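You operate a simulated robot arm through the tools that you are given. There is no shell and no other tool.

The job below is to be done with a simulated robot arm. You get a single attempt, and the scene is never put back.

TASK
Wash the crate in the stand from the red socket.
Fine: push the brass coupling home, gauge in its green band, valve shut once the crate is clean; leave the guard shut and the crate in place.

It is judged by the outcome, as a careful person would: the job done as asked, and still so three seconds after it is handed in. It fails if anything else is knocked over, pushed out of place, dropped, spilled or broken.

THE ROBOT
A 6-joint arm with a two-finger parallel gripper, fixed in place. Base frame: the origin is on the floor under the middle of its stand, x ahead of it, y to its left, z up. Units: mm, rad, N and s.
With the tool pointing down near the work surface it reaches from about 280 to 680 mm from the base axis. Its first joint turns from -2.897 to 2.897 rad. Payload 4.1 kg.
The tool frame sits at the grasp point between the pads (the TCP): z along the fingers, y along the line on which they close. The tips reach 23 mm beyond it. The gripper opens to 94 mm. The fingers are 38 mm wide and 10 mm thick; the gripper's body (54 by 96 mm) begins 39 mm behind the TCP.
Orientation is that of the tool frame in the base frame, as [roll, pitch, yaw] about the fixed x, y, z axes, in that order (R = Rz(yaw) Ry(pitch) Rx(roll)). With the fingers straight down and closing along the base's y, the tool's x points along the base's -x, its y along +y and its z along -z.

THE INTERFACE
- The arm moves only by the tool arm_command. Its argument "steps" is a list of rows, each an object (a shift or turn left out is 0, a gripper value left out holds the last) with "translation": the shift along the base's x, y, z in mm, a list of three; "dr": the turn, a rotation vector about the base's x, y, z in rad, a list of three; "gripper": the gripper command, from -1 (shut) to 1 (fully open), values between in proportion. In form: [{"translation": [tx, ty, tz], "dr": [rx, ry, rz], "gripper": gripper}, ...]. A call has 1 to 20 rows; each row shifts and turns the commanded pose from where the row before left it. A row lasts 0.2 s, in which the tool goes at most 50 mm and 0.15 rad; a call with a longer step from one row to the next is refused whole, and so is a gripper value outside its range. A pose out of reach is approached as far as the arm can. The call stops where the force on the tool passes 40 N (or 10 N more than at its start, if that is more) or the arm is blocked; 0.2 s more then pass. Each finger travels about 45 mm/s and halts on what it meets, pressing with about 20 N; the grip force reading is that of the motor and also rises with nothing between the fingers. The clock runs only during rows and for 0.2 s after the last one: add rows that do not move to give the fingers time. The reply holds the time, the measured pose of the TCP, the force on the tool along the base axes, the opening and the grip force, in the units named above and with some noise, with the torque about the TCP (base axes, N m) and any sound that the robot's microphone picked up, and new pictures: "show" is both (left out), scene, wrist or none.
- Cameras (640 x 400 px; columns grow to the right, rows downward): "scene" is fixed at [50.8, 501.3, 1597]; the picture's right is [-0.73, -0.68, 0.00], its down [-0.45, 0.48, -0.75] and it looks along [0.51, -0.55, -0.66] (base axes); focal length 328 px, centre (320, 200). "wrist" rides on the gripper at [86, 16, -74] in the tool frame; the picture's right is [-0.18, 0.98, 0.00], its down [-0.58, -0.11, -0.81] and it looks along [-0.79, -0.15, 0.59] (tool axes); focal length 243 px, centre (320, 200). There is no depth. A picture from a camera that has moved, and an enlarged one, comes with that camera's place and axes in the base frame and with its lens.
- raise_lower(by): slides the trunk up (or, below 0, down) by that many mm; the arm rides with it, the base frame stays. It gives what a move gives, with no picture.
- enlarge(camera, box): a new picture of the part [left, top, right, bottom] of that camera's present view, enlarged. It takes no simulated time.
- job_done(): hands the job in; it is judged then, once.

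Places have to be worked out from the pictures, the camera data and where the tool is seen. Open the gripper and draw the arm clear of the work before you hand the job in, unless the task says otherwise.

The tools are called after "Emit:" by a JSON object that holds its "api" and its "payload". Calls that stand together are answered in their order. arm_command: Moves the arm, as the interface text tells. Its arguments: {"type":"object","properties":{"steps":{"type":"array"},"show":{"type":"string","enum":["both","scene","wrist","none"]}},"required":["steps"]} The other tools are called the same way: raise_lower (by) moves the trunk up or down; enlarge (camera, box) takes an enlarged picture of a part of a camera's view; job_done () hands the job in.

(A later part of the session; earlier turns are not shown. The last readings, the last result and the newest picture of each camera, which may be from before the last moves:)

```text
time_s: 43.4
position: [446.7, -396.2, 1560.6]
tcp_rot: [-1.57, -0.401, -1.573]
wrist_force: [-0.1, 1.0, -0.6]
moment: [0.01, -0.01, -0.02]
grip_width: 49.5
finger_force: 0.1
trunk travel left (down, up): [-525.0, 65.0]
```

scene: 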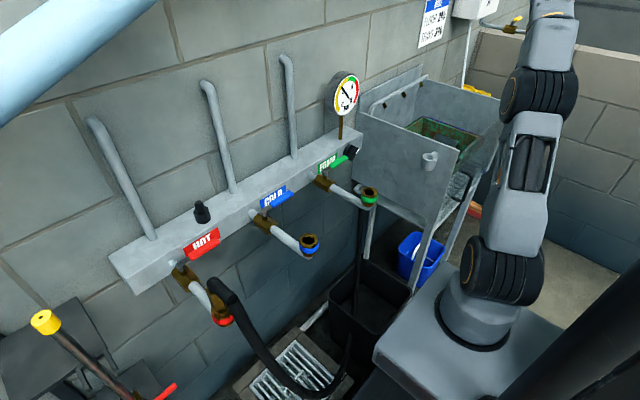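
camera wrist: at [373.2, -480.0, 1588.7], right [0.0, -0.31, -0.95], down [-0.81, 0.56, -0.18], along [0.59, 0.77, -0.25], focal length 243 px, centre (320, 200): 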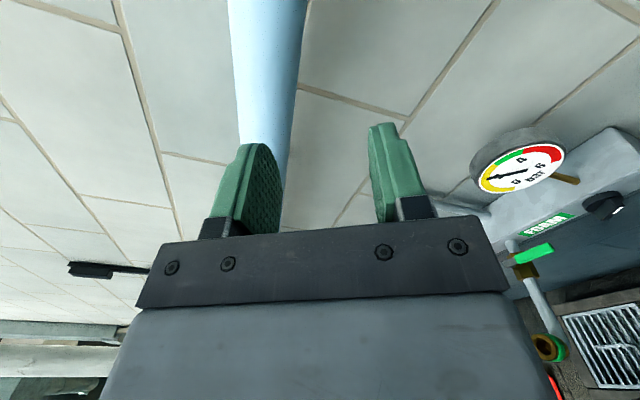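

The command restarts from the measured pose, so the arm is fine, just high. I'll undo the roll here in free air, then descend again.

Emit:
{"api": "arm_command", "payload": {"steps": [{"translation": [0, 5, -5], "dr": [0.14, 0, 0]}, {"translation": [0, 5, -5], "dr": [0.14, 0, 0]}, {"translation": [0, 5, -5], "dr": [0.14, 0, 0]}, {"translation": [0, 5, -5], "dr": [0.14, 0, 0]}, {"translation": [0, 5, -5], "dr": [0.14, 0, 0]}, {"translation": [0, 5, -5], "dr": [0.14, 0, 0]}, {"translation": [0, 5, -5], "dr": [0.14, 0, 0]}, {"translation": [0, 5, -5], "dr": [0.14, 0, 0]}, {"translation": [0, 5, -5], "dr": [0.14, 0, 0]}, {"translation": [0, 5, -5], "dr": [0.14, 0, 0]}, {"translation": [0, 5, -5], "dr": [0.14, 0, 0]}, {"translation": [0, 5, -5], "dr": [0.14, 0, 0]}, {"translation": [0, 5, -5], "dr": [0.14, 0, 0]}, {"translation": [0, 5, -5], "dr": [0.148, 0, 0]}, {"translation": [0, 0, 0]}], "show": "both"}}

```text
time_s: 46.6
position: [448.2, -325.4, 1492.9]
tcp_rot: [-1.946, 1.57, -1.945]
wrist_force: [0.2, -0.3, -0.7]
moment: [-0.02, -0.02, 0.02]
grip_width: 49.2
finger_force: 0.0
trunk travel left (down, up): [-525.0, 65.0]
camera wrist: at [373.5, -309.9, 1405.5], right [0.0, 0.98, 0.18], down [-0.81, -0.11, 0.58], along [0.59, -0.15, 0.79], focal length 243 px, centre (320, 200)
```

scene: 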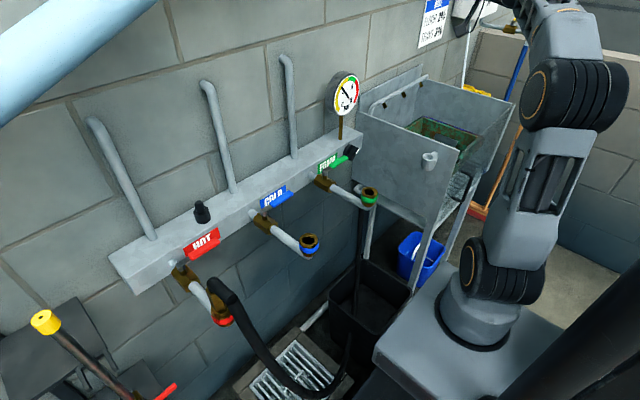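
wrist: 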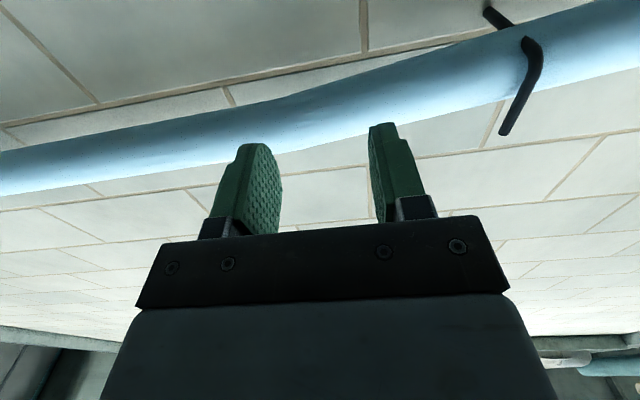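

Roll undone at (448, -325, 1493). I'll descend back to about z 1150 in front of the gauge area.

Emit:
{"api": "arm_command", "payload": {"steps": [{"translation": [-3, 7, -34]}, {"translation": [-3, 7, -34]}, {"translation": [-3, 7, -34]}, {"translation": [-3, 7, -34]}, {"translation": [-3, 7, -34]}, {"translation": [-3, 7, -34]}, {"translation": [-3, 7, -34]}, {"translation": [-3, 7, -34]}, {"translation": [-3, 7, -34]}, {"translation": [-3, 7, -34]}, {"translation": [0, 0, 0]}], "show": "both"}}

```text
time_s: 49.0
position: [418.2, -255.1, 1152.4]
tcp_rot: [-1.754, 1.566, -1.754]
wrist_force: [0.0, 0.0, 0.7]
moment: [-0.02, 0.04, -0.03]
grip_width: 49.6
finger_force: 0.0
trunk travel left (down, up): [-525.0, 65.0]
camera wrist: at [343.7, -239.4, 1065.5], right [0.0, 0.98, 0.18], down [-0.81, -0.11, 0.58], along [0.59, -0.15, 0.79], focal length 243 px, centre (320, 200)
```

scene: 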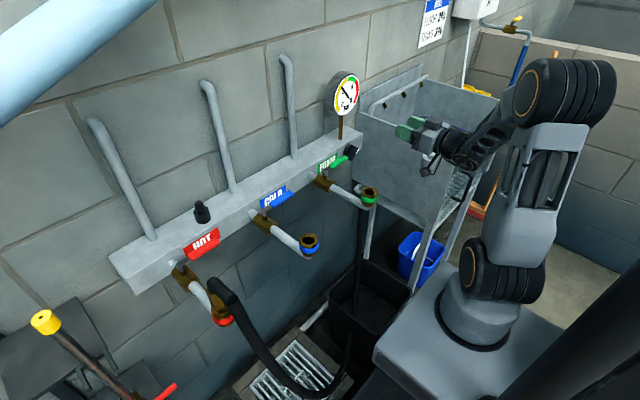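
wrist: 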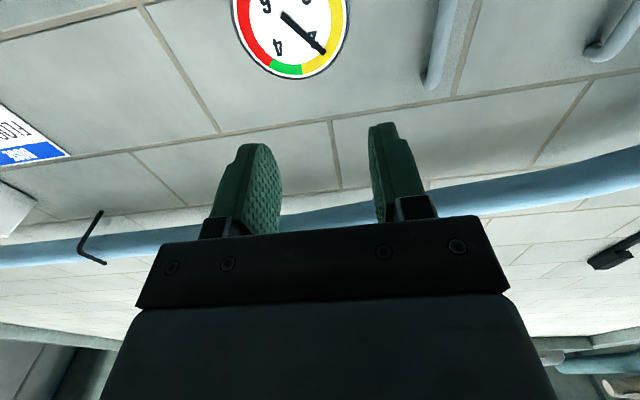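

Back in the earlier posture. I'll move in front of the knob at its height (x≈520, y≈-288, z≈961) with the roll still level, and test a small positive roll there.

Emit:
{"api": "arm_command", "payload": {"steps": [{"translation": [3, -4, -30]}, {"translation": [3, -4, -35]}, {"translation": [3, -4, -35]}, {"translation": [3, -4, -35]}, {"translation": [3, -5, -35]}, {"translation": [20, -6, -21]}, {"translation": [33, -6, 0]}, {"translation": [33, 0, 0]}, {"translation": [0, 0, 0]}], "show": "both"}}

```text
time_s: 51.0
position: [518.0, -290.1, 961.1]
tcp_rot: [-1.92, 1.566, -1.921]
wrist_force: [0.3, 0.5, 0.0]
moment: [-0.02, 0.03, 0.04]
grip_width: 49.4
finger_force: 0.0
trunk travel left (down, up): [-525.0, 65.0]
camera wrist: at [444.4, -273.0, 873.6], right [0.0, 0.98, 0.18], down [-0.81, -0.11, 0.58], along [0.59, -0.15, 0.79], focal length 243 px, centre (320, 200)
```

scene: 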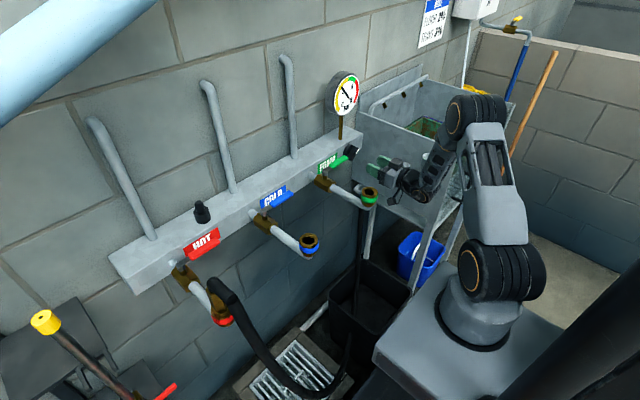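
wrist: 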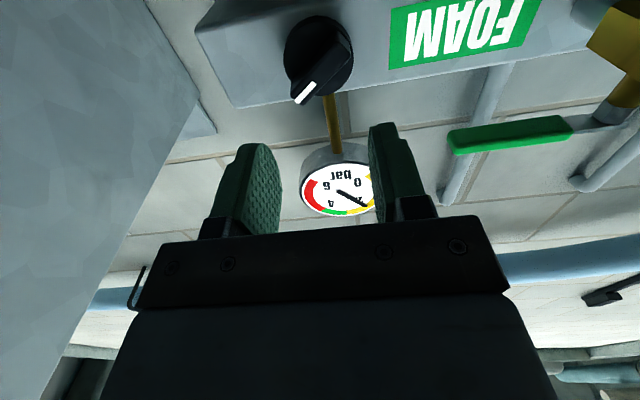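

The knob and gauge are both in view now. I'll zoom in to measure the bar's angle and the gauge.

Emit:
{"api": "enlarge", "payload": {"camera": "wrist", "box": [260, 0, 400, 120]}}

Emit:
{"api": "enlarge", "payload": {"camera": "wrist", "box": [280, 130, 400, 230]}}

Emit:
{"api": "enlarge", "payload": {"camera": "scene", "box": [320, 60, 440, 220]}}

```text
3.33 times, centred on (330, 60) of wrist
camera zoom: at [444.4, -273.0, 873.6], right [0.0, 0.98, 0.18], down [-0.81, -0.11, 0.58], along [0.59, -0.15, 0.79], focal length 809 px, centre (287, 667)
```

zoom: 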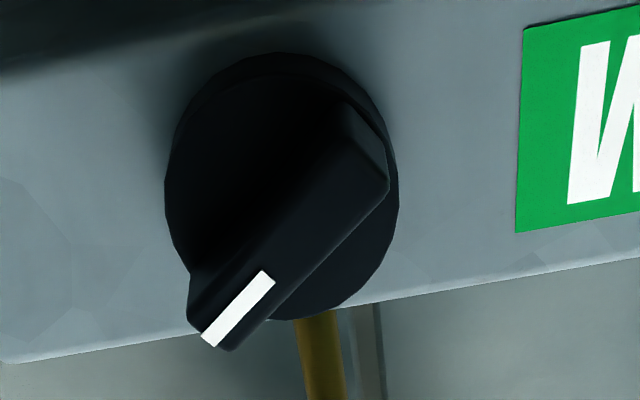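

```text
4.00 times, centred on (340, 180) of wrist
camera zoom: at [444.4, -273.0, 873.6], right [0.0, 0.98, 0.18], down [-0.81, -0.11, 0.58], along [0.59, -0.15, 0.79], focal length 970 px, centre (240, 280)
```

zoom: 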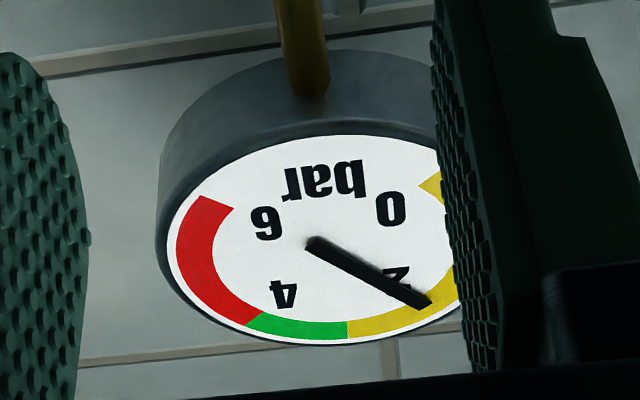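

```text
2.50 times, centred on (380, 140) of scene
camera zoom: at [50.8, 501.3, 1597.0], right [-0.73, -0.68, 0.0], down [-0.45, 0.48, -0.75], along [0.51, -0.55, -0.66], focal length 820 px, centre (170, 350)
```

zoom: 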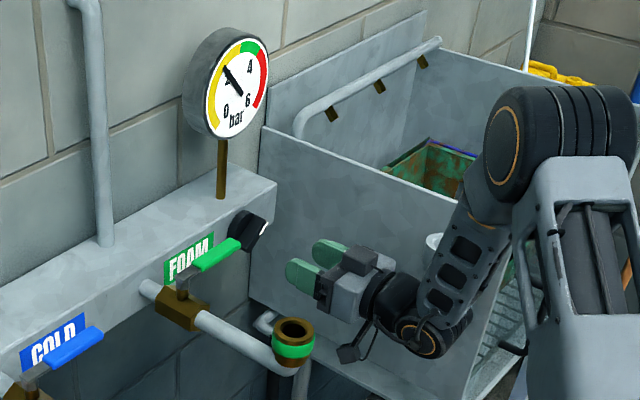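

The bar's direction measures about 35° above horizontal on the right side, with the knob axis near (y -288.5, z 958). Green on the gauge spans about 2.9–3.8 bar and the needle is at about 2. I'll test a small positive roll first.

Emit:
{"api": "arm_command", "payload": {"steps": [{"translation": [0, 0, 0], "dr": [0.14, 0, 0]}, {"translation": [0, 0, 0], "dr": [0.14, 0, 0]}, {"translation": [0, 0, 0]}], "show": "scene"}}

```text
time_s: 51.8
position: [518.2, -288.8, 961.3]
tcp_rot: [1.574, 1.294, 1.575]
wrist_force: [-0.4, 0.3, 1.0]
moment: [0.01, -0.03, -0.03]
grip_width: 49.4
finger_force: 0.0
trunk travel left (down, up): [-525.0, 65.0]
```

scene: 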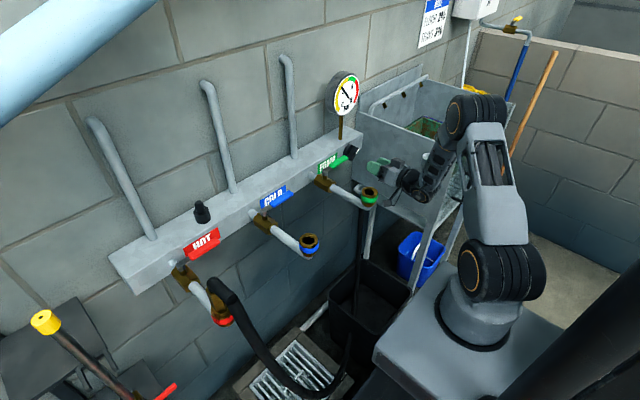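

Positive roll works. I'll continue to about 0.94 rad, which lines the fingers up across the bar.

Emit:
{"api": "arm_command", "payload": {"steps": [{"translation": [0, 0, 0], "dr": [0.132, 0, 0]}, {"translation": [0, 0, 0], "dr": [0.132, 0, 0]}, {"translation": [0, 0, 0], "dr": [0.132, 0, 0]}, {"translation": [0, 0, 0], "dr": [0.132, 0, 0]}, {"translation": [0, 0, 0], "dr": [0.132, 0, 0]}, {"translation": [0, 0, 0]}], "show": "both"}}

Emit:
{"api": "enlarge", "payload": {"camera": "wrist", "box": [220, 0, 420, 240]}}

Emit:
{"api": "enlarge", "payload": {"camera": "scene", "box": [320, 100, 440, 220]}}

```text
time_s: 53.2
position: [518.8, -289.4, 961.0]
tcp_rot: [1.569, 0.633, 1.573]
wrist_force: [-0.5, -0.7, -0.2]
moment: [0.02, 0.02, 0.01]
grip_width: 49.3
finger_force: 0.0
trunk travel left (down, up): [-525.0, 65.0]
camera wrist: at [444.3, -209.8, 922.4], right [0.0, 0.43, 0.9], down [-0.81, -0.53, 0.26], along [0.59, -0.73, 0.35], focal length 243 px, centre (320, 200)
```

scene: 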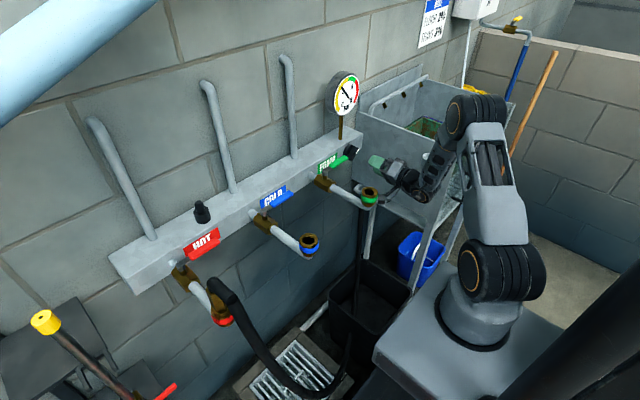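
wrist: 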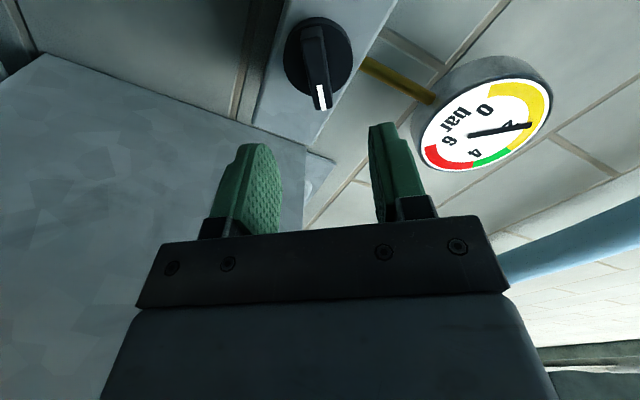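

```text
1.67 times, centred on (320, 120) of wrist
camera zoom: at [444.3, -209.8, 922.4], right [0.0, 0.43, 0.9], down [-0.81, -0.53, 0.26], along [0.59, -0.73, 0.35], focal length 404 px, centre (320, 333)
```

zoom: 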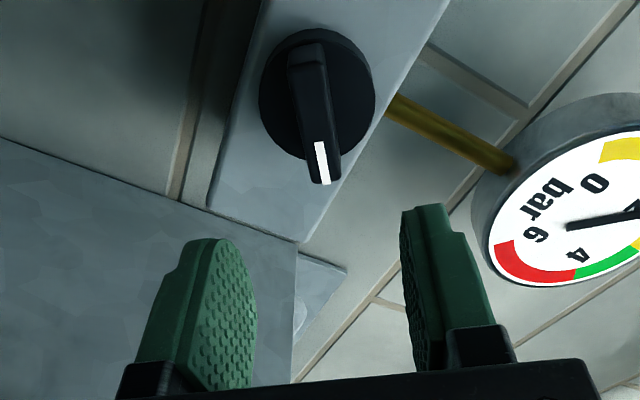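

```text
3.33 times, centred on (380, 160) of scene
camera zoom: at [50.8, 501.3, 1597.0], right [-0.73, -0.68, 0.0], down [-0.45, 0.48, -0.75], along [0.51, -0.55, -0.66], focal length 1093 px, centre (120, 333)
```

zoom: 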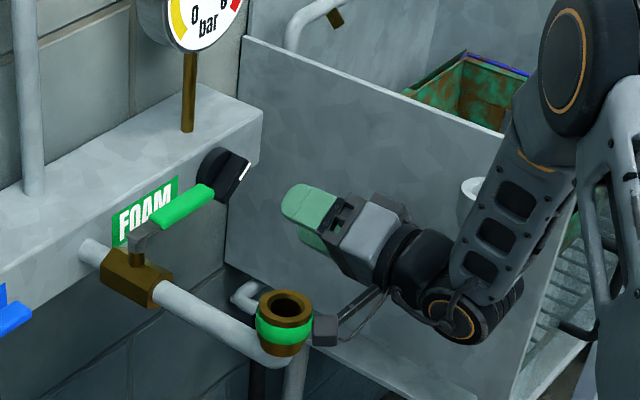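

The fingers line up with the bar within a couple of degrees and about 2 mm. I'll advance along +x toward the knob and check again before closing.

Emit:
{"api": "arm_command", "payload": {"steps": [{"translation": [25, 0, 0]}, {"translation": [25, 0, 0]}, {"translation": [20, 0, 0]}, {"translation": [10, 0, 0]}, {"translation": [0, 0, 0]}, {"translation": [0, 0, 0]}], "show": "both"}}

Emit:
{"api": "enlarge", "payload": {"camera": "wrist", "box": [220, 60, 420, 240]}}

Emit:
{"api": "enlarge", "payload": {"camera": "scene", "box": [320, 100, 440, 220]}}

```text
time_s: 54.6
position: [598.4, -290.2, 962.8]
tcp_rot: [1.57, 0.636, 1.572]
wrist_force: [0.6, -0.2, -0.3]
moment: [0.02, 0.0, 0.01]
grip_width: 49.5
finger_force: 0.0
trunk travel left (down, up): [-525.0, 65.0]
camera wrist: at [524.5, -209.8, 922.8], right [0.0, 0.43, 0.9], down [-0.81, -0.53, 0.26], along [0.59, -0.73, 0.35], focal length 243 px, centre (320, 200)
```

scene: 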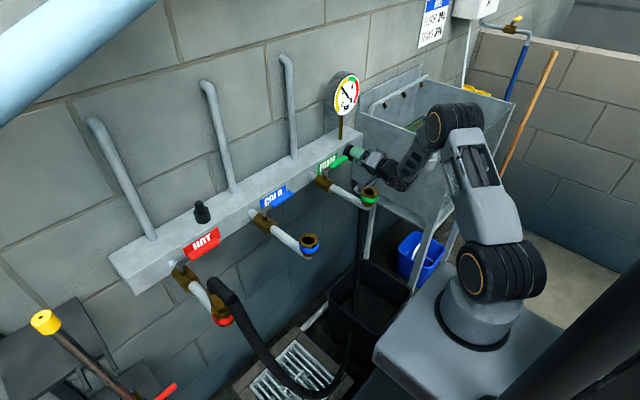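
wrist: 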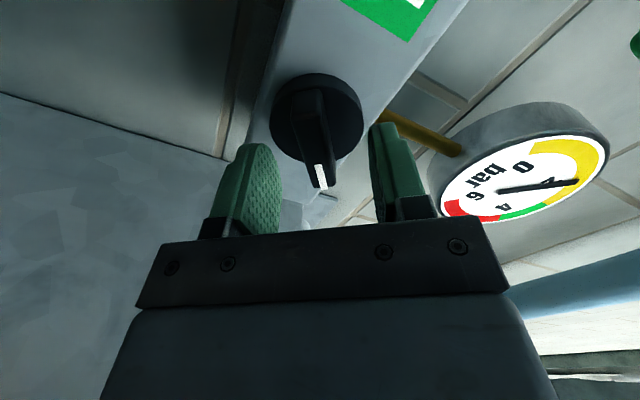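

```text
2.22 times, centred on (320, 150) of wrist
camera zoom: at [524.5, -209.8, 922.8], right [0.0, 0.43, 0.9], down [-0.81, -0.53, 0.26], along [0.59, -0.73, 0.35], focal length 539 px, centre (320, 311)
```

zoom: 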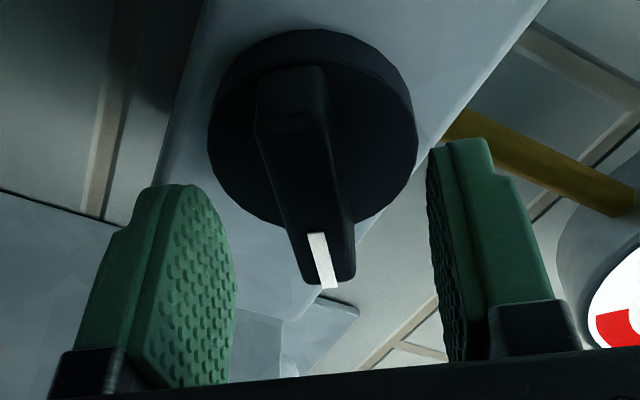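

```text
3.33 times, centred on (380, 160) of scene
camera zoom: at [50.8, 501.3, 1597.0], right [-0.73, -0.68, 0.0], down [-0.45, 0.48, -0.75], along [0.51, -0.55, -0.66], focal length 1093 px, centre (120, 333)
```

zoom: 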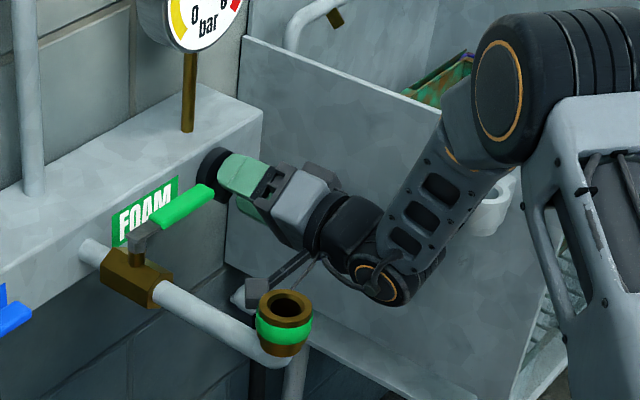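

The bar is about 3 mm toward the lower-right finger, so I'll shift by (-1.8 y, -2.5 z), then advance 11 mm slowly so that the tips straddle the bar without reaching the disc.

Emit:
{"api": "arm_command", "payload": {"steps": [{"translation": [0, -1.8, -2.5]}, {"translation": [4, 0, 0]}, {"translation": [4, 0, 0]}, {"translation": [3, 0, 0]}, {"translation": [0, 0, 0]}], "show": "wrist"}}

Emit:
{"api": "enlarge", "payload": {"camera": "wrist", "box": [220, 60, 420, 240]}}

```text
time_s: 55.8
position: [609.2, -290.6, 958.0]
tcp_rot: [1.573, 0.635, 1.573]
wrist_force: [0.5, -0.6, -0.4]
moment: [-0.01, -0.01, 0.0]
grip_width: 49.1
finger_force: 0.0
trunk travel left (down, up): [-525.0, 65.0]
camera wrist: at [535.3, -211.5, 919.6], right [0.0, 0.43, 0.9], down [-0.81, -0.53, 0.26], along [0.59, -0.73, 0.35], focal length 243 px, centre (320, 200)
```

wrist: 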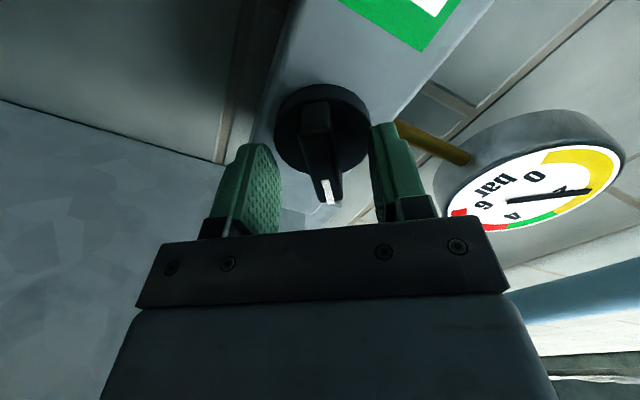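

```text
2.22 times, centred on (320, 150) of wrist
camera zoom: at [535.3, -211.5, 919.6], right [0.0, 0.43, 0.9], down [-0.81, -0.53, 0.26], along [0.59, -0.73, 0.35], focal length 539 px, centre (320, 311)
```

zoom: 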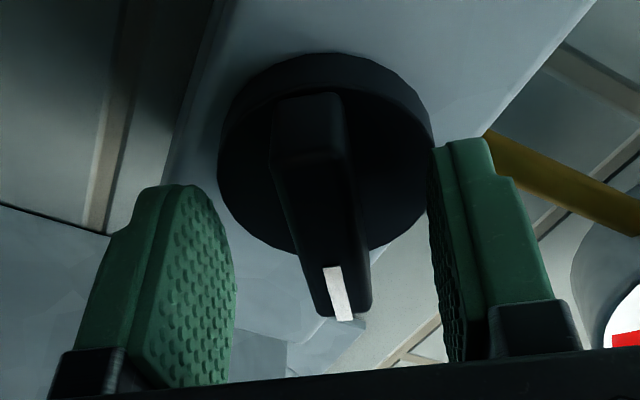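

The bar's front face is now about 12 mm beyond the TCP, so the tips overlap it by 11 mm. I'll advance 3 mm more and close gently on the bar.

Emit:
{"api": "arm_command", "payload": {"steps": [{"translation": [3, 0.5, 0.5], "gripper": 0.05}, {"translation": [0, 0, 0], "gripper": -0.3}, {"translation": [0, 0, 0], "gripper": -1}, {"translation": [0, 0, 0]}, {"translation": [0, 0, 0]}, {"translation": [0, 0, 0]}], "show": "both"}}

Emit:
{"api": "enlarge", "payload": {"camera": "wrist", "box": [220, 60, 420, 240]}}

Emit:
{"api": "enlarge", "payload": {"camera": "scene", "box": [310, 60, 380, 130]}}

```text
time_s: 57.2
position: [612.3, -289.9, 960.1]
tcp_rot: [1.571, 0.636, 1.574]
wrist_force: [1.5, 1.7, 5.2]
moment: [-0.02, 0.42, 0.32]
grip_width: 15.1
finger_force: 45.0
trunk travel left (down, up): [-525.0, 65.0]
camera wrist: at [538.2, -210.7, 920.8], right [0.0, 0.44, 0.9], down [-0.81, -0.53, 0.26], along [0.59, -0.72, 0.35], focal length 243 px, centre (320, 200)
```

scene: 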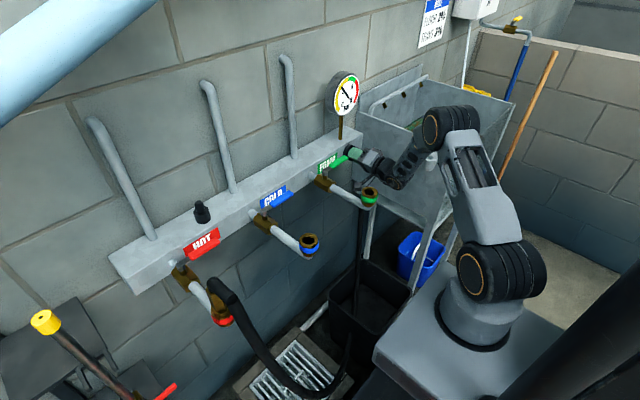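
wrist: 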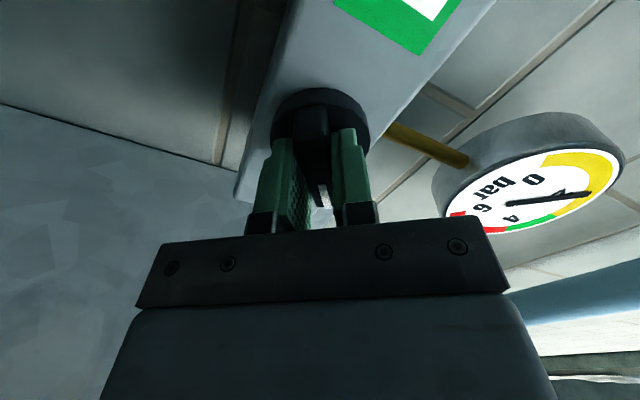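

```text
2.22 times, centred on (320, 150) of wrist
camera zoom: at [538.2, -210.7, 920.8], right [0.0, 0.44, 0.9], down [-0.81, -0.53, 0.26], along [0.59, -0.72, 0.35], focal length 539 px, centre (320, 311)
```

zoom: 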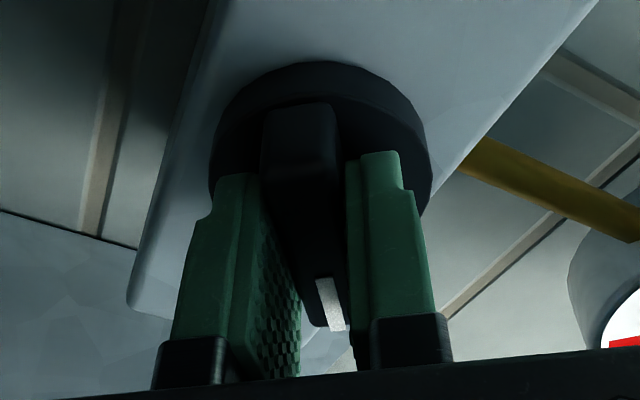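

```text
5.71 times, centred on (345, 95) of scene
camera zoom: at [50.8, 501.3, 1597.0], right [-0.73, -0.68, 0.0], down [-0.45, 0.48, -0.75], along [0.51, -0.55, -0.66], focal length 1874 px, centre (177, 800)
```

zoom: 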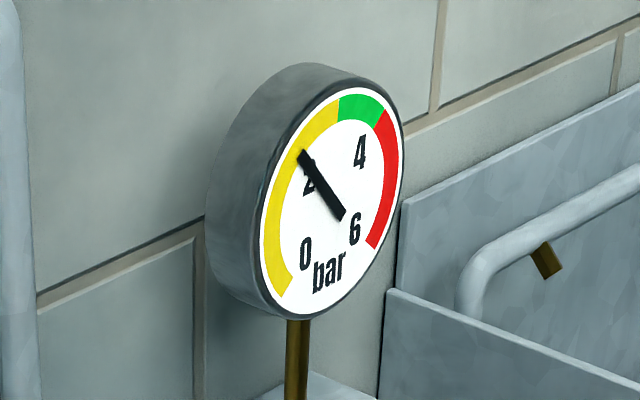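

Gripped on the bar (15 mm). I'll turn it clockwise as seen from the front by about 0.25 rad and see which way the gauge moves.

Emit:
{"api": "arm_command", "payload": {"steps": [{"translation": [0, 0, 0], "dr": [0.08, 0, 0]}, {"translation": [0, 0, 0], "dr": [0.08, 0, 0]}, {"translation": [0, 0, 0], "dr": [0.08, 0, 0]}, {"translation": [0, 0, 0]}], "show": "wrist"}}

Emit:
{"api": "enlarge", "payload": {"camera": "scene", "box": [310, 60, 380, 130]}}

```text
time_s: 58.2
position: [612.6, -290.1, 960.5]
tcp_rot: [1.573, 0.395, 1.571]
wrist_force: [0.4, 3.7, 6.6]
moment: [0.0, -0.06, -0.16]
grip_width: 14.8
finger_force: 45.0
trunk travel left (down, up): [-525.0, 65.0]
camera wrist: at [538.2, -203.7, 940.9], right [0.0, 0.21, 0.98], down [-0.81, -0.58, 0.12], along [0.59, -0.79, 0.17], focal length 243 px, centre (320, 200)
```

wrist: 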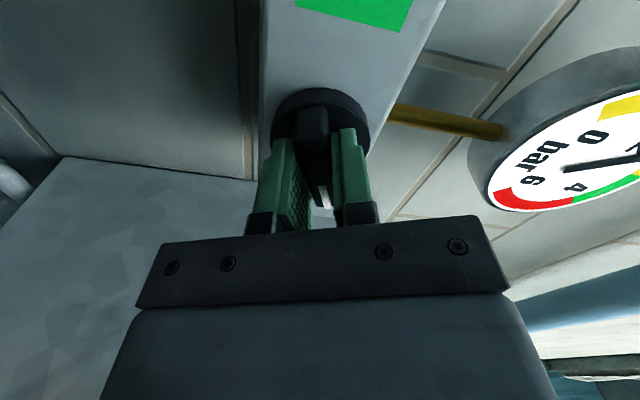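

```text
5.71 times, centred on (345, 95) of scene
camera zoom: at [50.8, 501.3, 1597.0], right [-0.73, -0.68, 0.0], down [-0.45, 0.48, -0.75], along [0.51, -0.55, -0.66], focal length 1874 px, centre (177, 800)
```

zoom: 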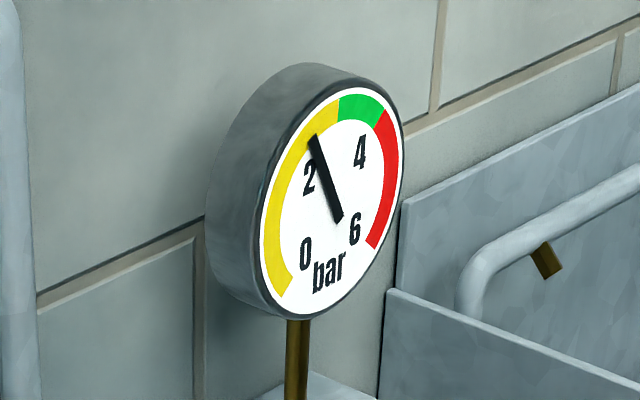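

Clockwise raises it: the needle went from about 2.0 to 2.45 for 0.24 rad. I'll turn another 0.36 rad and check.

Emit:
{"api": "arm_command", "payload": {"steps": [{"translation": [0, 0, 0], "dr": [0.09, 0, 0]}, {"translation": [0, 0, 0], "dr": [0.09, 0, 0]}, {"translation": [0, 0, 0], "dr": [0.09, 0, 0]}, {"translation": [0, 0, 0], "dr": [0.09, 0, 0]}, {"translation": [0, 0, 0]}], "show": "none"}}

Emit:
{"api": "enlarge", "payload": {"camera": "scene", "box": [310, 60, 380, 130]}}

Emit:
{"api": "enlarge", "payload": {"camera": "scene", "box": [320, 100, 440, 220]}}

```text
time_s: 59.4
position: [611.9, -290.7, 960.3]
tcp_rot: [1.57, 0.036, 1.573]
wrist_force: [1.3, 5.6, 7.3]
moment: [-0.03, 0.08, -0.73]
grip_width: 14.9
finger_force: 44.9
trunk travel left (down, up): [-525.0, 65.0]
```

```text
5.71 times, centred on (345, 95) of scene
camera zoom: at [50.8, 501.3, 1597.0], right [-0.73, -0.68, 0.0], down [-0.45, 0.48, -0.75], along [0.51, -0.55, -0.66], focal length 1874 px, centre (177, 800)
```

zoom: 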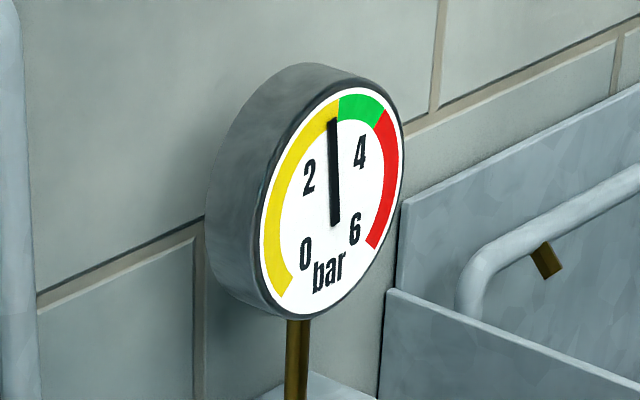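

```text
3.33 times, centred on (380, 160) of scene
camera zoom: at [50.8, 501.3, 1597.0], right [-0.73, -0.68, 0.0], down [-0.45, 0.48, -0.75], along [0.51, -0.55, -0.66], focal length 1093 px, centre (120, 333)
```

zoom: 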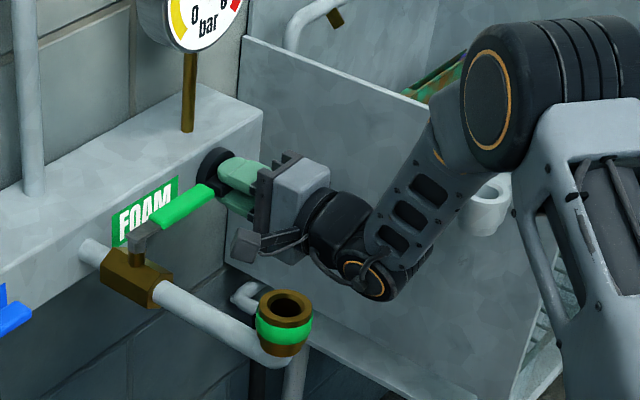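

The needle is at about 2.95, at the green's edge. The camera block stays roughly 15 mm clear of the FOAM handle tip. I'll turn 0.2 rad more in small steps.

Emit:
{"api": "arm_command", "payload": {"steps": [{"translation": [0, 0, 0], "dr": [0.07, 0, 0]}, {"translation": [0, 0, 0], "dr": [0.07, 0, 0]}, {"translation": [0, 0, 0], "dr": [0.06, 0, 0]}, {"translation": [0, 0, 0]}], "show": "wrist"}}

Emit:
{"api": "enlarge", "payload": {"camera": "scene", "box": [310, 60, 380, 130]}}

Emit:
{"api": "enlarge", "payload": {"camera": "scene", "box": [320, 100, 440, 220]}}

```text
time_s: 60.4
position: [611.2, -291.5, 960.5]
tcp_rot: [1.57, -0.164, 1.573]
wrist_force: [1.1, 5.4, 11.2]
moment: [0.02, 0.28, -0.4]
grip_width: 14.7
finger_force: 45.2
trunk travel left (down, up): [-525.0, 65.0]
camera wrist: at [538.2, -207.1, 989.5], right [0.0, -0.34, 0.94], down [-0.81, -0.56, -0.2], along [0.59, -0.76, -0.28], focal length 243 px, centre (320, 200)
```

wrist: 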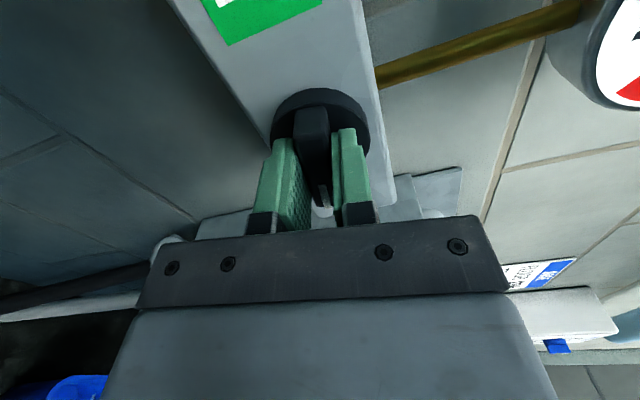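

```text
5.71 times, centred on (345, 95) of scene
camera zoom: at [50.8, 501.3, 1597.0], right [-0.73, -0.68, 0.0], down [-0.45, 0.48, -0.75], along [0.51, -0.55, -0.66], focal length 1874 px, centre (177, 800)
```

zoom: 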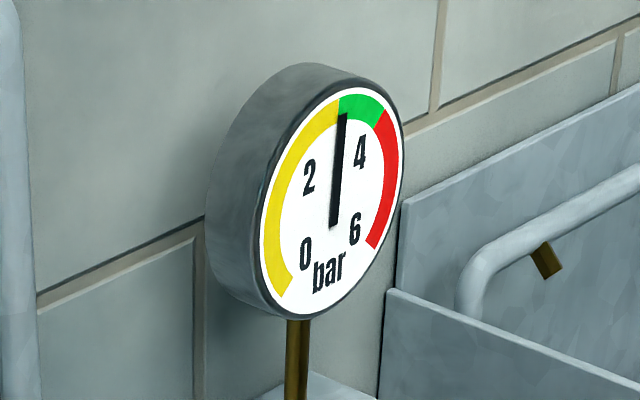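

```text
3.33 times, centred on (380, 160) of scene
camera zoom: at [50.8, 501.3, 1597.0], right [-0.73, -0.68, 0.0], down [-0.45, 0.48, -0.75], along [0.51, -0.55, -0.66], focal length 1093 px, centre (120, 333)
```

zoom: 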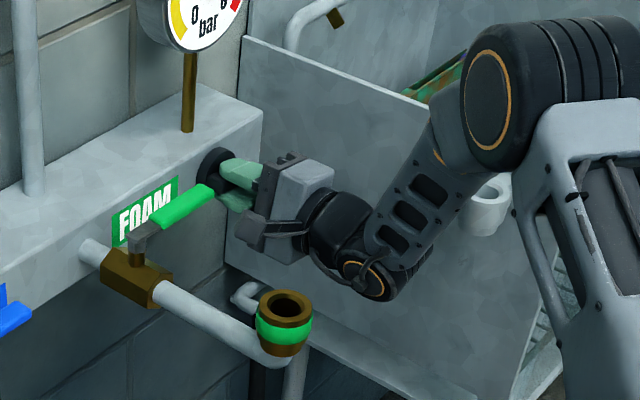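

The needle is just inside green at about 3.1. I'll relieve the side load by shifting 1 mm toward +y and +z, then turn 0.2 rad more toward mid-green.

Emit:
{"api": "arm_command", "payload": {"steps": [{"translation": [0, 1, 1], "dr": [0.05, 0, 0]}, {"translation": [0, 0, 0], "dr": [0.07, 0, 0]}, {"translation": [0, 0, 0], "dr": [0.07, 0, 0]}, {"translation": [0, 0, 0]}, {"translation": [0, 0, 0]}], "show": "none"}}

Emit:
{"api": "enlarge", "payload": {"camera": "scene", "box": [310, 60, 380, 130]}}

Emit:
{"api": "enlarge", "payload": {"camera": "scene", "box": [320, 100, 440, 220]}}

```text
time_s: 61.6
position: [613.0, -289.8, 959.5]
tcp_rot: [1.568, -0.355, 1.573]
wrist_force: [4.4, -4.0, 6.3]
moment: [-0.01, -0.45, 1.19]
grip_width: 14.9
finger_force: 44.9
trunk travel left (down, up): [-525.0, 65.0]
```

```text
5.71 times, centred on (345, 95) of scene
camera zoom: at [50.8, 501.3, 1597.0], right [-0.73, -0.68, 0.0], down [-0.45, 0.48, -0.75], along [0.51, -0.55, -0.66], focal length 1874 px, centre (177, 800)
```

zoom: 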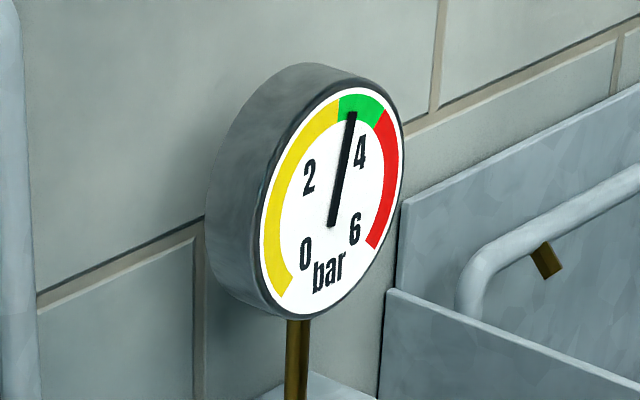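

```text
3.33 times, centred on (380, 160) of scene
camera zoom: at [50.8, 501.3, 1597.0], right [-0.73, -0.68, 0.0], down [-0.45, 0.48, -0.75], along [0.51, -0.55, -0.66], focal length 1093 px, centre (120, 333)
```

zoom: 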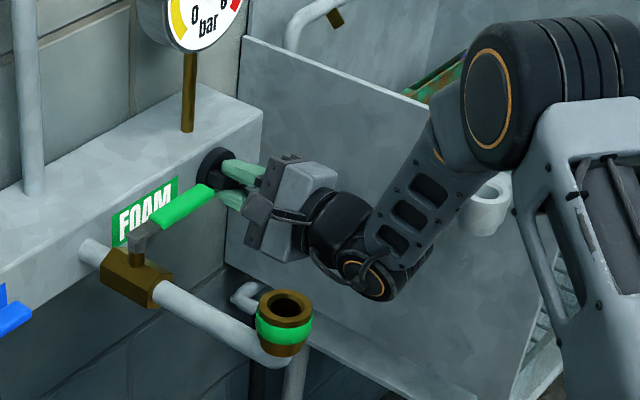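

The needle is about a third into green (~3.25). I'll go a touch further, 0.15 rad, to mid-green so a flow drop won't leave the band at once.

Emit:
{"api": "arm_command", "payload": {"steps": [{"translation": [-0.5, -0.5, 0], "dr": [0.08, 0, 0]}, {"translation": [0, 0, 0.5], "dr": [0.07, 0, 0]}, {"translation": [0, 0, 0]}, {"translation": [0, 0, 0]}], "show": "none"}}

Emit:
{"api": "enlarge", "payload": {"camera": "scene", "box": [310, 60, 380, 130]}}

```text
time_s: 62.6
position: [612.3, -289.0, 960.2]
tcp_rot: [1.573, -0.506, 1.57]
wrist_force: [4.1, 0.3, 1.4]
moment: [-0.02, -0.63, 0.55]
grip_width: 14.9
finger_force: 44.9
trunk travel left (down, up): [-525.0, 65.0]
```

```text
5.71 times, centred on (345, 95) of scene
camera zoom: at [50.8, 501.3, 1597.0], right [-0.73, -0.68, 0.0], down [-0.45, 0.48, -0.75], along [0.51, -0.55, -0.66], focal length 1874 px, centre (177, 800)
```

zoom: 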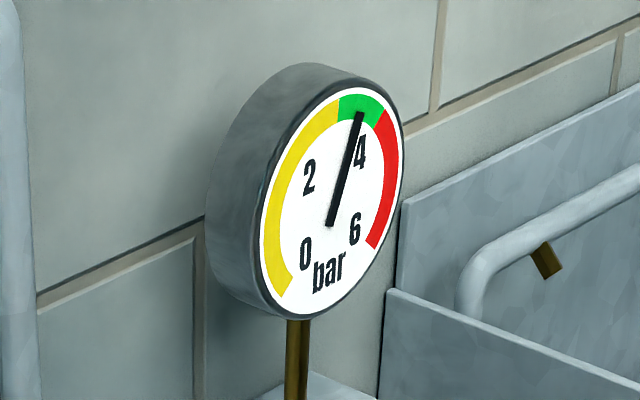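

The needle sits mid-green (~3.45). I'll release the bar, back straight out and confirm the gauge holds.

Emit:
{"api": "arm_command", "payload": {"steps": [{"translation": [0, 0, 0], "gripper": 0.0}, {"translation": [0, 0, 0]}, {"translation": [0, 0, 0]}, {"translation": [-10, 0, 0]}, {"translation": [-25, 0, 0]}, {"translation": [-30, 0, 0]}, {"translation": [-30, 0, 0]}, {"translation": [0, 0, 0]}], "show": "both"}}

Emit:
{"api": "enlarge", "payload": {"camera": "scene", "box": [310, 60, 380, 130]}}

Emit:
{"api": "enlarge", "payload": {"camera": "scene", "box": [320, 100, 440, 220]}}

```text
time_s: 64.4
position: [516.7, -291.1, 961.6]
tcp_rot: [1.57, -0.503, 1.572]
wrist_force: [-1.0, -0.7, 0.6]
moment: [-0.01, -0.02, 0.0]
grip_width: 46.8
finger_force: 0.0
trunk travel left (down, up): [-525.0, 65.0]
camera wrist: at [442.6, -222.2, 1016.3], right [0.0, -0.64, 0.77], down [-0.81, -0.46, -0.38], along [0.59, -0.62, -0.51], focal length 243 px, centre (320, 200)
```

scene: 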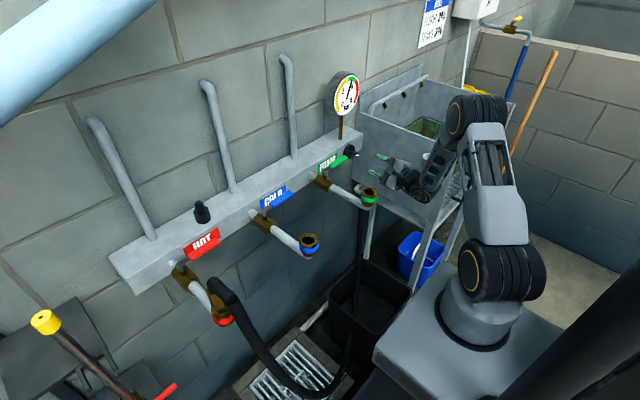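
wrist: 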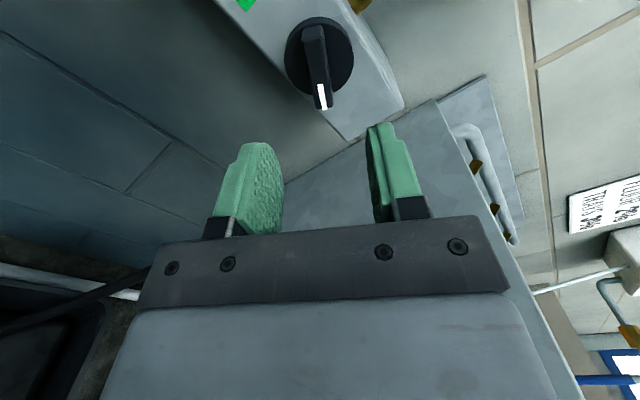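

```text
5.71 times, centred on (345, 95) of scene
camera zoom: at [50.8, 501.3, 1597.0], right [-0.73, -0.68, 0.0], down [-0.45, 0.48, -0.75], along [0.51, -0.55, -0.66], focal length 1874 px, centre (177, 800)
```

zoom: 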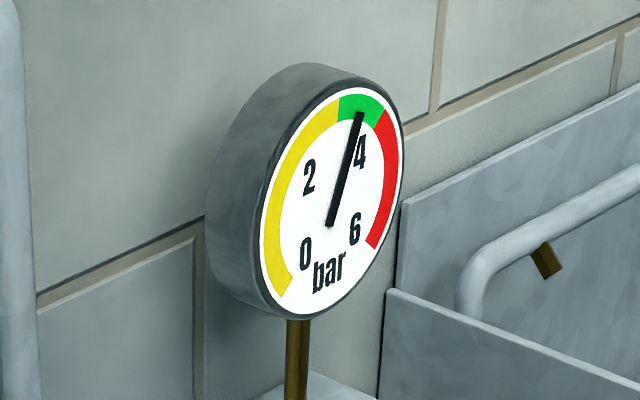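

```text
3.33 times, centred on (380, 160) of scene
camera zoom: at [50.8, 501.3, 1597.0], right [-0.73, -0.68, 0.0], down [-0.45, 0.48, -0.75], along [0.51, -0.55, -0.66], focal length 1093 px, centre (120, 333)
```

zoom: 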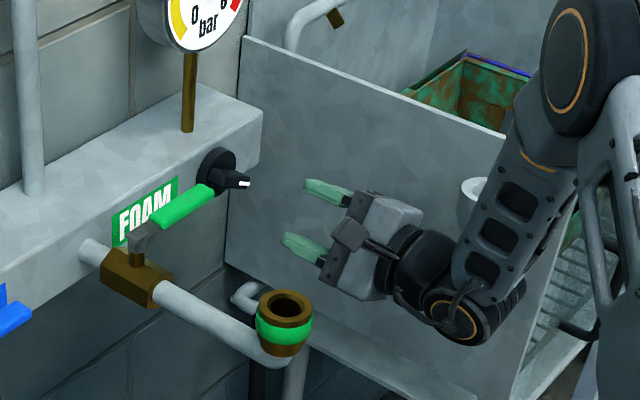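

The gauge holds mid-green with the knob released. I'll roll the tool back to level here, then retract and raise.

Emit:
{"api": "arm_command", "payload": {"steps": [{"translation": [-3, 0, 0], "dr": [-0.148, 0, 0]}, {"translation": [-3, 0, 0], "dr": [-0.148, 0, 0]}, {"translation": [-3, 0, 0], "dr": [-0.148, 0, 0]}, {"translation": [-3, 0, 0], "dr": [-0.148, 0, 0]}, {"translation": [-3, 0, 0], "dr": [-0.148, 0, 0]}, {"translation": [-3, 0, 0], "dr": [-0.148, 0, 0]}, {"translation": [-3, 0, 0], "dr": [-0.148, 0, 0]}, {"translation": [-3, 0, 0], "dr": [-0.148, 0, 0]}, {"translation": [-3, 0, 0], "dr": [-0.148, 0, 0]}, {"translation": [-3, 0, 0], "dr": [-0.148, 0, 0]}, {"translation": [-3, 0, 0], "dr": [-0.148, 0, 0]}, {"translation": [-3, 0, 0], "dr": [-0.148, 0, 0]}, {"translation": [-3, 0, 0], "dr": [-0.148, 0, 0]}, {"translation": [-3, 0, 0], "dr": [-0.148, 0, 0]}, {"translation": [0, 0, 0]}], "show": "scene"}}

```text
time_s: 67.6
position: [473.7, -289.4, 959.9]
tcp_rot: [2.032, 1.569, 2.033]
wrist_force: [-0.6, 0.6, 0.6]
moment: [-0.01, 0.01, 0.01]
grip_width: 46.9
finger_force: 0.0
trunk travel left (down, up): [-525.0, 65.0]
```

scene: 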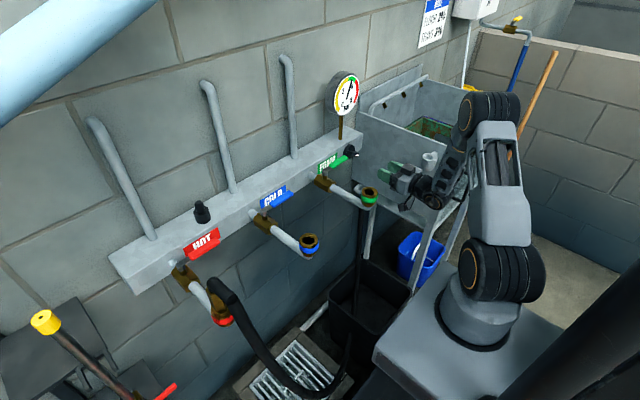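

Level again. Now I'll raise to about z 1170 and pitch the tool back to pointing down.

Emit:
{"api": "arm_command", "payload": {"steps": [{"translation": [-8, 5, 30]}, {"translation": [-8, 5, 35]}, {"translation": [-8, 5, 35]}, {"translation": [-8, 5, 35]}, {"translation": [-8, 5, 35]}, {"translation": [-8, 5, 35]}, {"translation": [0, 5, 5], "dr": [0, 0.14, 0]}, {"translation": [0, 5, 5], "dr": [0, 0.14, 0]}, {"translation": [0, 5, 5], "dr": [0, 0.14, 0]}, {"translation": [0, 5, 0], "dr": [0, 0.14, 0]}, {"translation": [0, 5, 0], "dr": [0, 0.14, 0]}, {"translation": [0, 5, 0], "dr": [0, 0.14, 0]}, {"translation": [0, 5, 0], "dr": [0, 0.14, 0]}, {"translation": [0, 5, 0], "dr": [0, 0.14, 0]}, {"translation": [0, 5, 0], "dr": [0, 0.14, 0]}, {"translation": [0, 5, 0], "dr": [0, 0.14, 0]}, {"translation": [0, 5, 0], "dr": [0, 0.14, 0]}, {"translation": [0, 0, 0], "dr": [0, 0.03, 0]}, {"translation": [0, 0, 0]}], "show": "scene"}}

```text
time_s: 71.6
position: [426.0, -204.7, 1180.7]
tcp_rot: [-3.141, -0.001, 3.139]
wrist_force: [0.8, 0.3, -0.4]
moment: [-0.01, -0.01, 0.0]
grip_width: 47.3
finger_force: 0.0
trunk travel left (down, up): [-525.0, 65.0]
```

scene: 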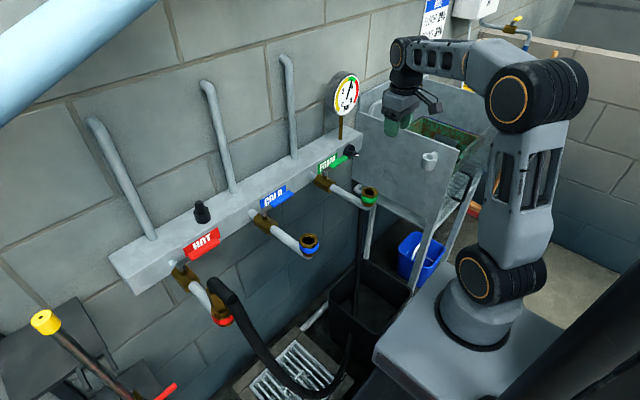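

Tool is pointing down again. I'll carry it to near the HOT valve with the fingers closing into a single pusher, and yaw about +1.4 rad so the camera looks along the lever.

Emit:
{"api": "arm_command", "payload": {"steps": [{"translation": [5, 40, 0], "dr": [0, 0, 0.12], "gripper": -1}, {"translation": [5, 40, 0], "dr": [0, 0, 0.12]}, {"translation": [5, 40, 0], "dr": [0, 0, 0.12]}, {"translation": [5, 40, 0], "dr": [0, 0, 0.12]}, {"translation": [10, 40, 0], "dr": [0, 0, 0.12]}, {"translation": [10, 40, 0], "dr": [0, 0, 0.12]}, {"translation": [10, 40, 0], "dr": [0, 0, 0.12]}, {"translation": [10, 40, 0], "dr": [0, 0, 0.12]}, {"translation": [10, 40, 0], "dr": [0, 0, 0.12]}, {"translation": [10, 30, 0], "dr": [0, 0, 0.12]}, {"translation": [10, 15, 0], "dr": [0, 0, 0.12]}, {"translation": [0, 0, 0], "dr": [0, 0, 0.08]}, {"translation": [0, 0, 0]}], "show": "both"}}

```text
time_s: 74.4
position: [517.3, 199.7, 1179.9]
tcp_rot: [-3.142, 0.0, -1.745]
wrist_force: [-0.1, -0.6, -1.0]
moment: [0.01, -0.01, -0.02]
grip_width: 0.1
finger_force: 19.6
trunk travel left (down, up): [-525.0, 65.0]
camera wrist: at [486.8, 117.9, 1254.5], right [-0.94, 0.35, 0.0], down [0.21, 0.55, 0.81], along [0.28, 0.76, -0.59], focal length 243 px, centre (320, 200)
```

scene: 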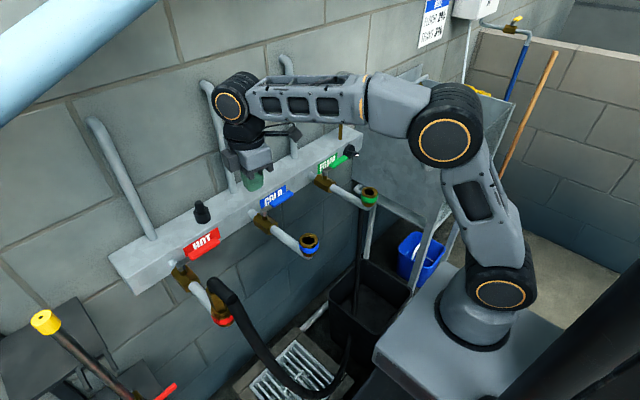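
wrist: 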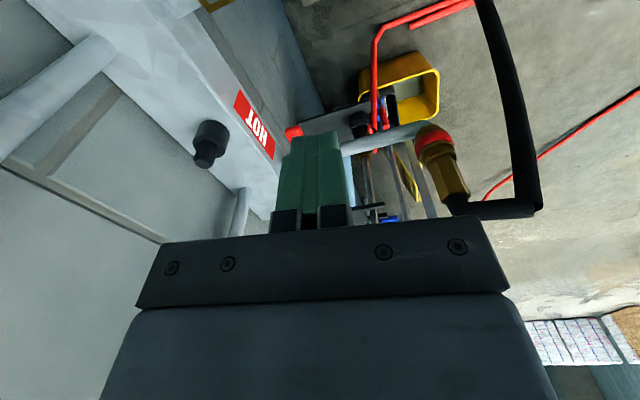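

The lever tip triangulates to about (590, 283, 1004). To stay well inside reach I'll tilt the fingers 0.3 rad outward (+x), square up the yaw, and move above the gap between the lever and the manifold.

Emit:
{"api": "arm_command", "payload": {"steps": [{"translation": [0, 10, 0], "dr": [0, -0.1, 0.06]}, {"translation": [0, 20, -5], "dr": [0, -0.1, 0.06]}, {"translation": [10, 25, -10], "dr": [0, -0.1, 0.054]}, {"translation": [20, 20, -15]}, {"translation": [20, 10, -15]}, {"translation": [20, 7, -15]}, {"translation": [15, 3, -10]}, {"translation": [0, 0, 0]}, {"translation": [0, 0, 0]}], "show": "both"}}

Emit:
{"api": "enlarge", "payload": {"camera": "scene", "box": [140, 160, 300, 320]}}

Emit:
{"api": "enlarge", "payload": {"camera": "wrist", "box": [200, 40, 440, 240]}}

```text
time_s: 76.4
position: [602.0, 295.0, 1110.1]
tcp_rot: [-2.843, 0.025, -1.566]
wrist_force: [-0.5, 0.0, -0.5]
moment: [-0.01, 0.02, -0.02]
grip_width: 0.0
finger_force: 20.0
trunk travel left (down, up): [-525.0, 65.0]
camera wrist: at [565.8, 207.0, 1174.2], right [-0.94, 0.19, -0.28], down [-0.14, 0.56, 0.82], along [0.31, 0.81, -0.5], focal length 243 px, centre (320, 200)
```

scene: 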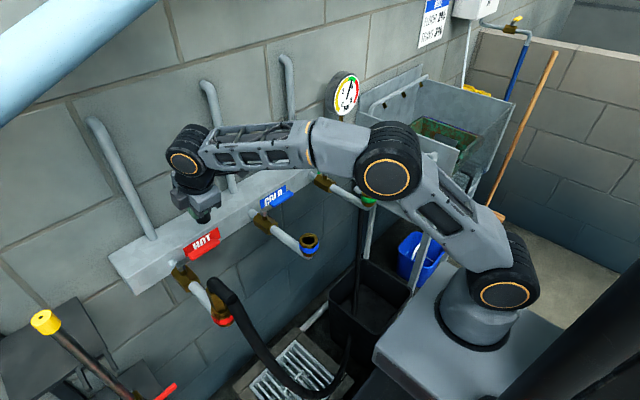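
wrist: 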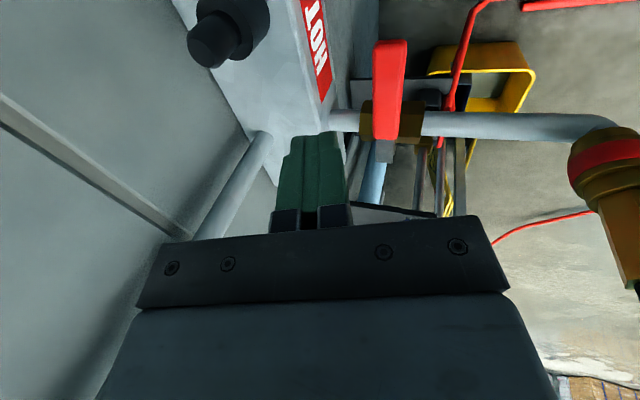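

```text
2.50 times, centred on (220, 240) of scene
camera zoom: at [50.8, 501.3, 1597.0], right [-0.73, -0.68, 0.0], down [-0.45, 0.48, -0.75], along [0.51, -0.55, -0.66], focal length 820 px, centre (570, 100)
```

zoom: 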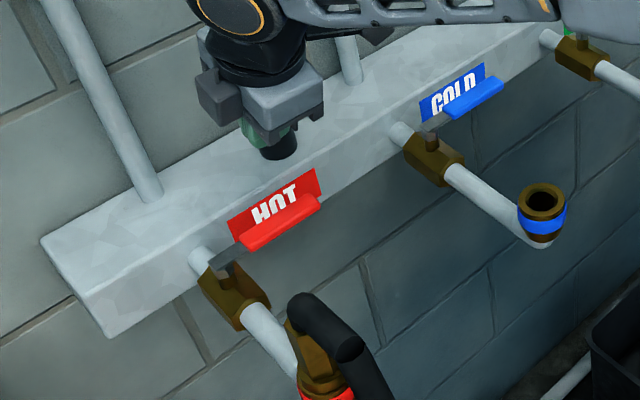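

```text
2.00 times, centred on (320, 140) of wrist
camera zoom: at [565.8, 207.0, 1174.2], right [-0.94, 0.19, -0.28], down [-0.14, 0.56, 0.82], along [0.31, 0.81, -0.5], focal length 485 px, centre (320, 320)
```

zoom: 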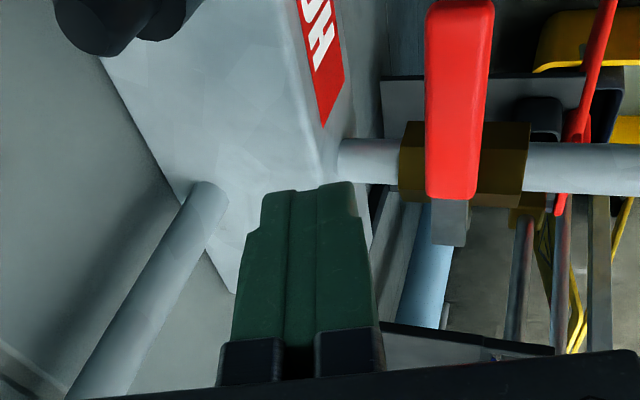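

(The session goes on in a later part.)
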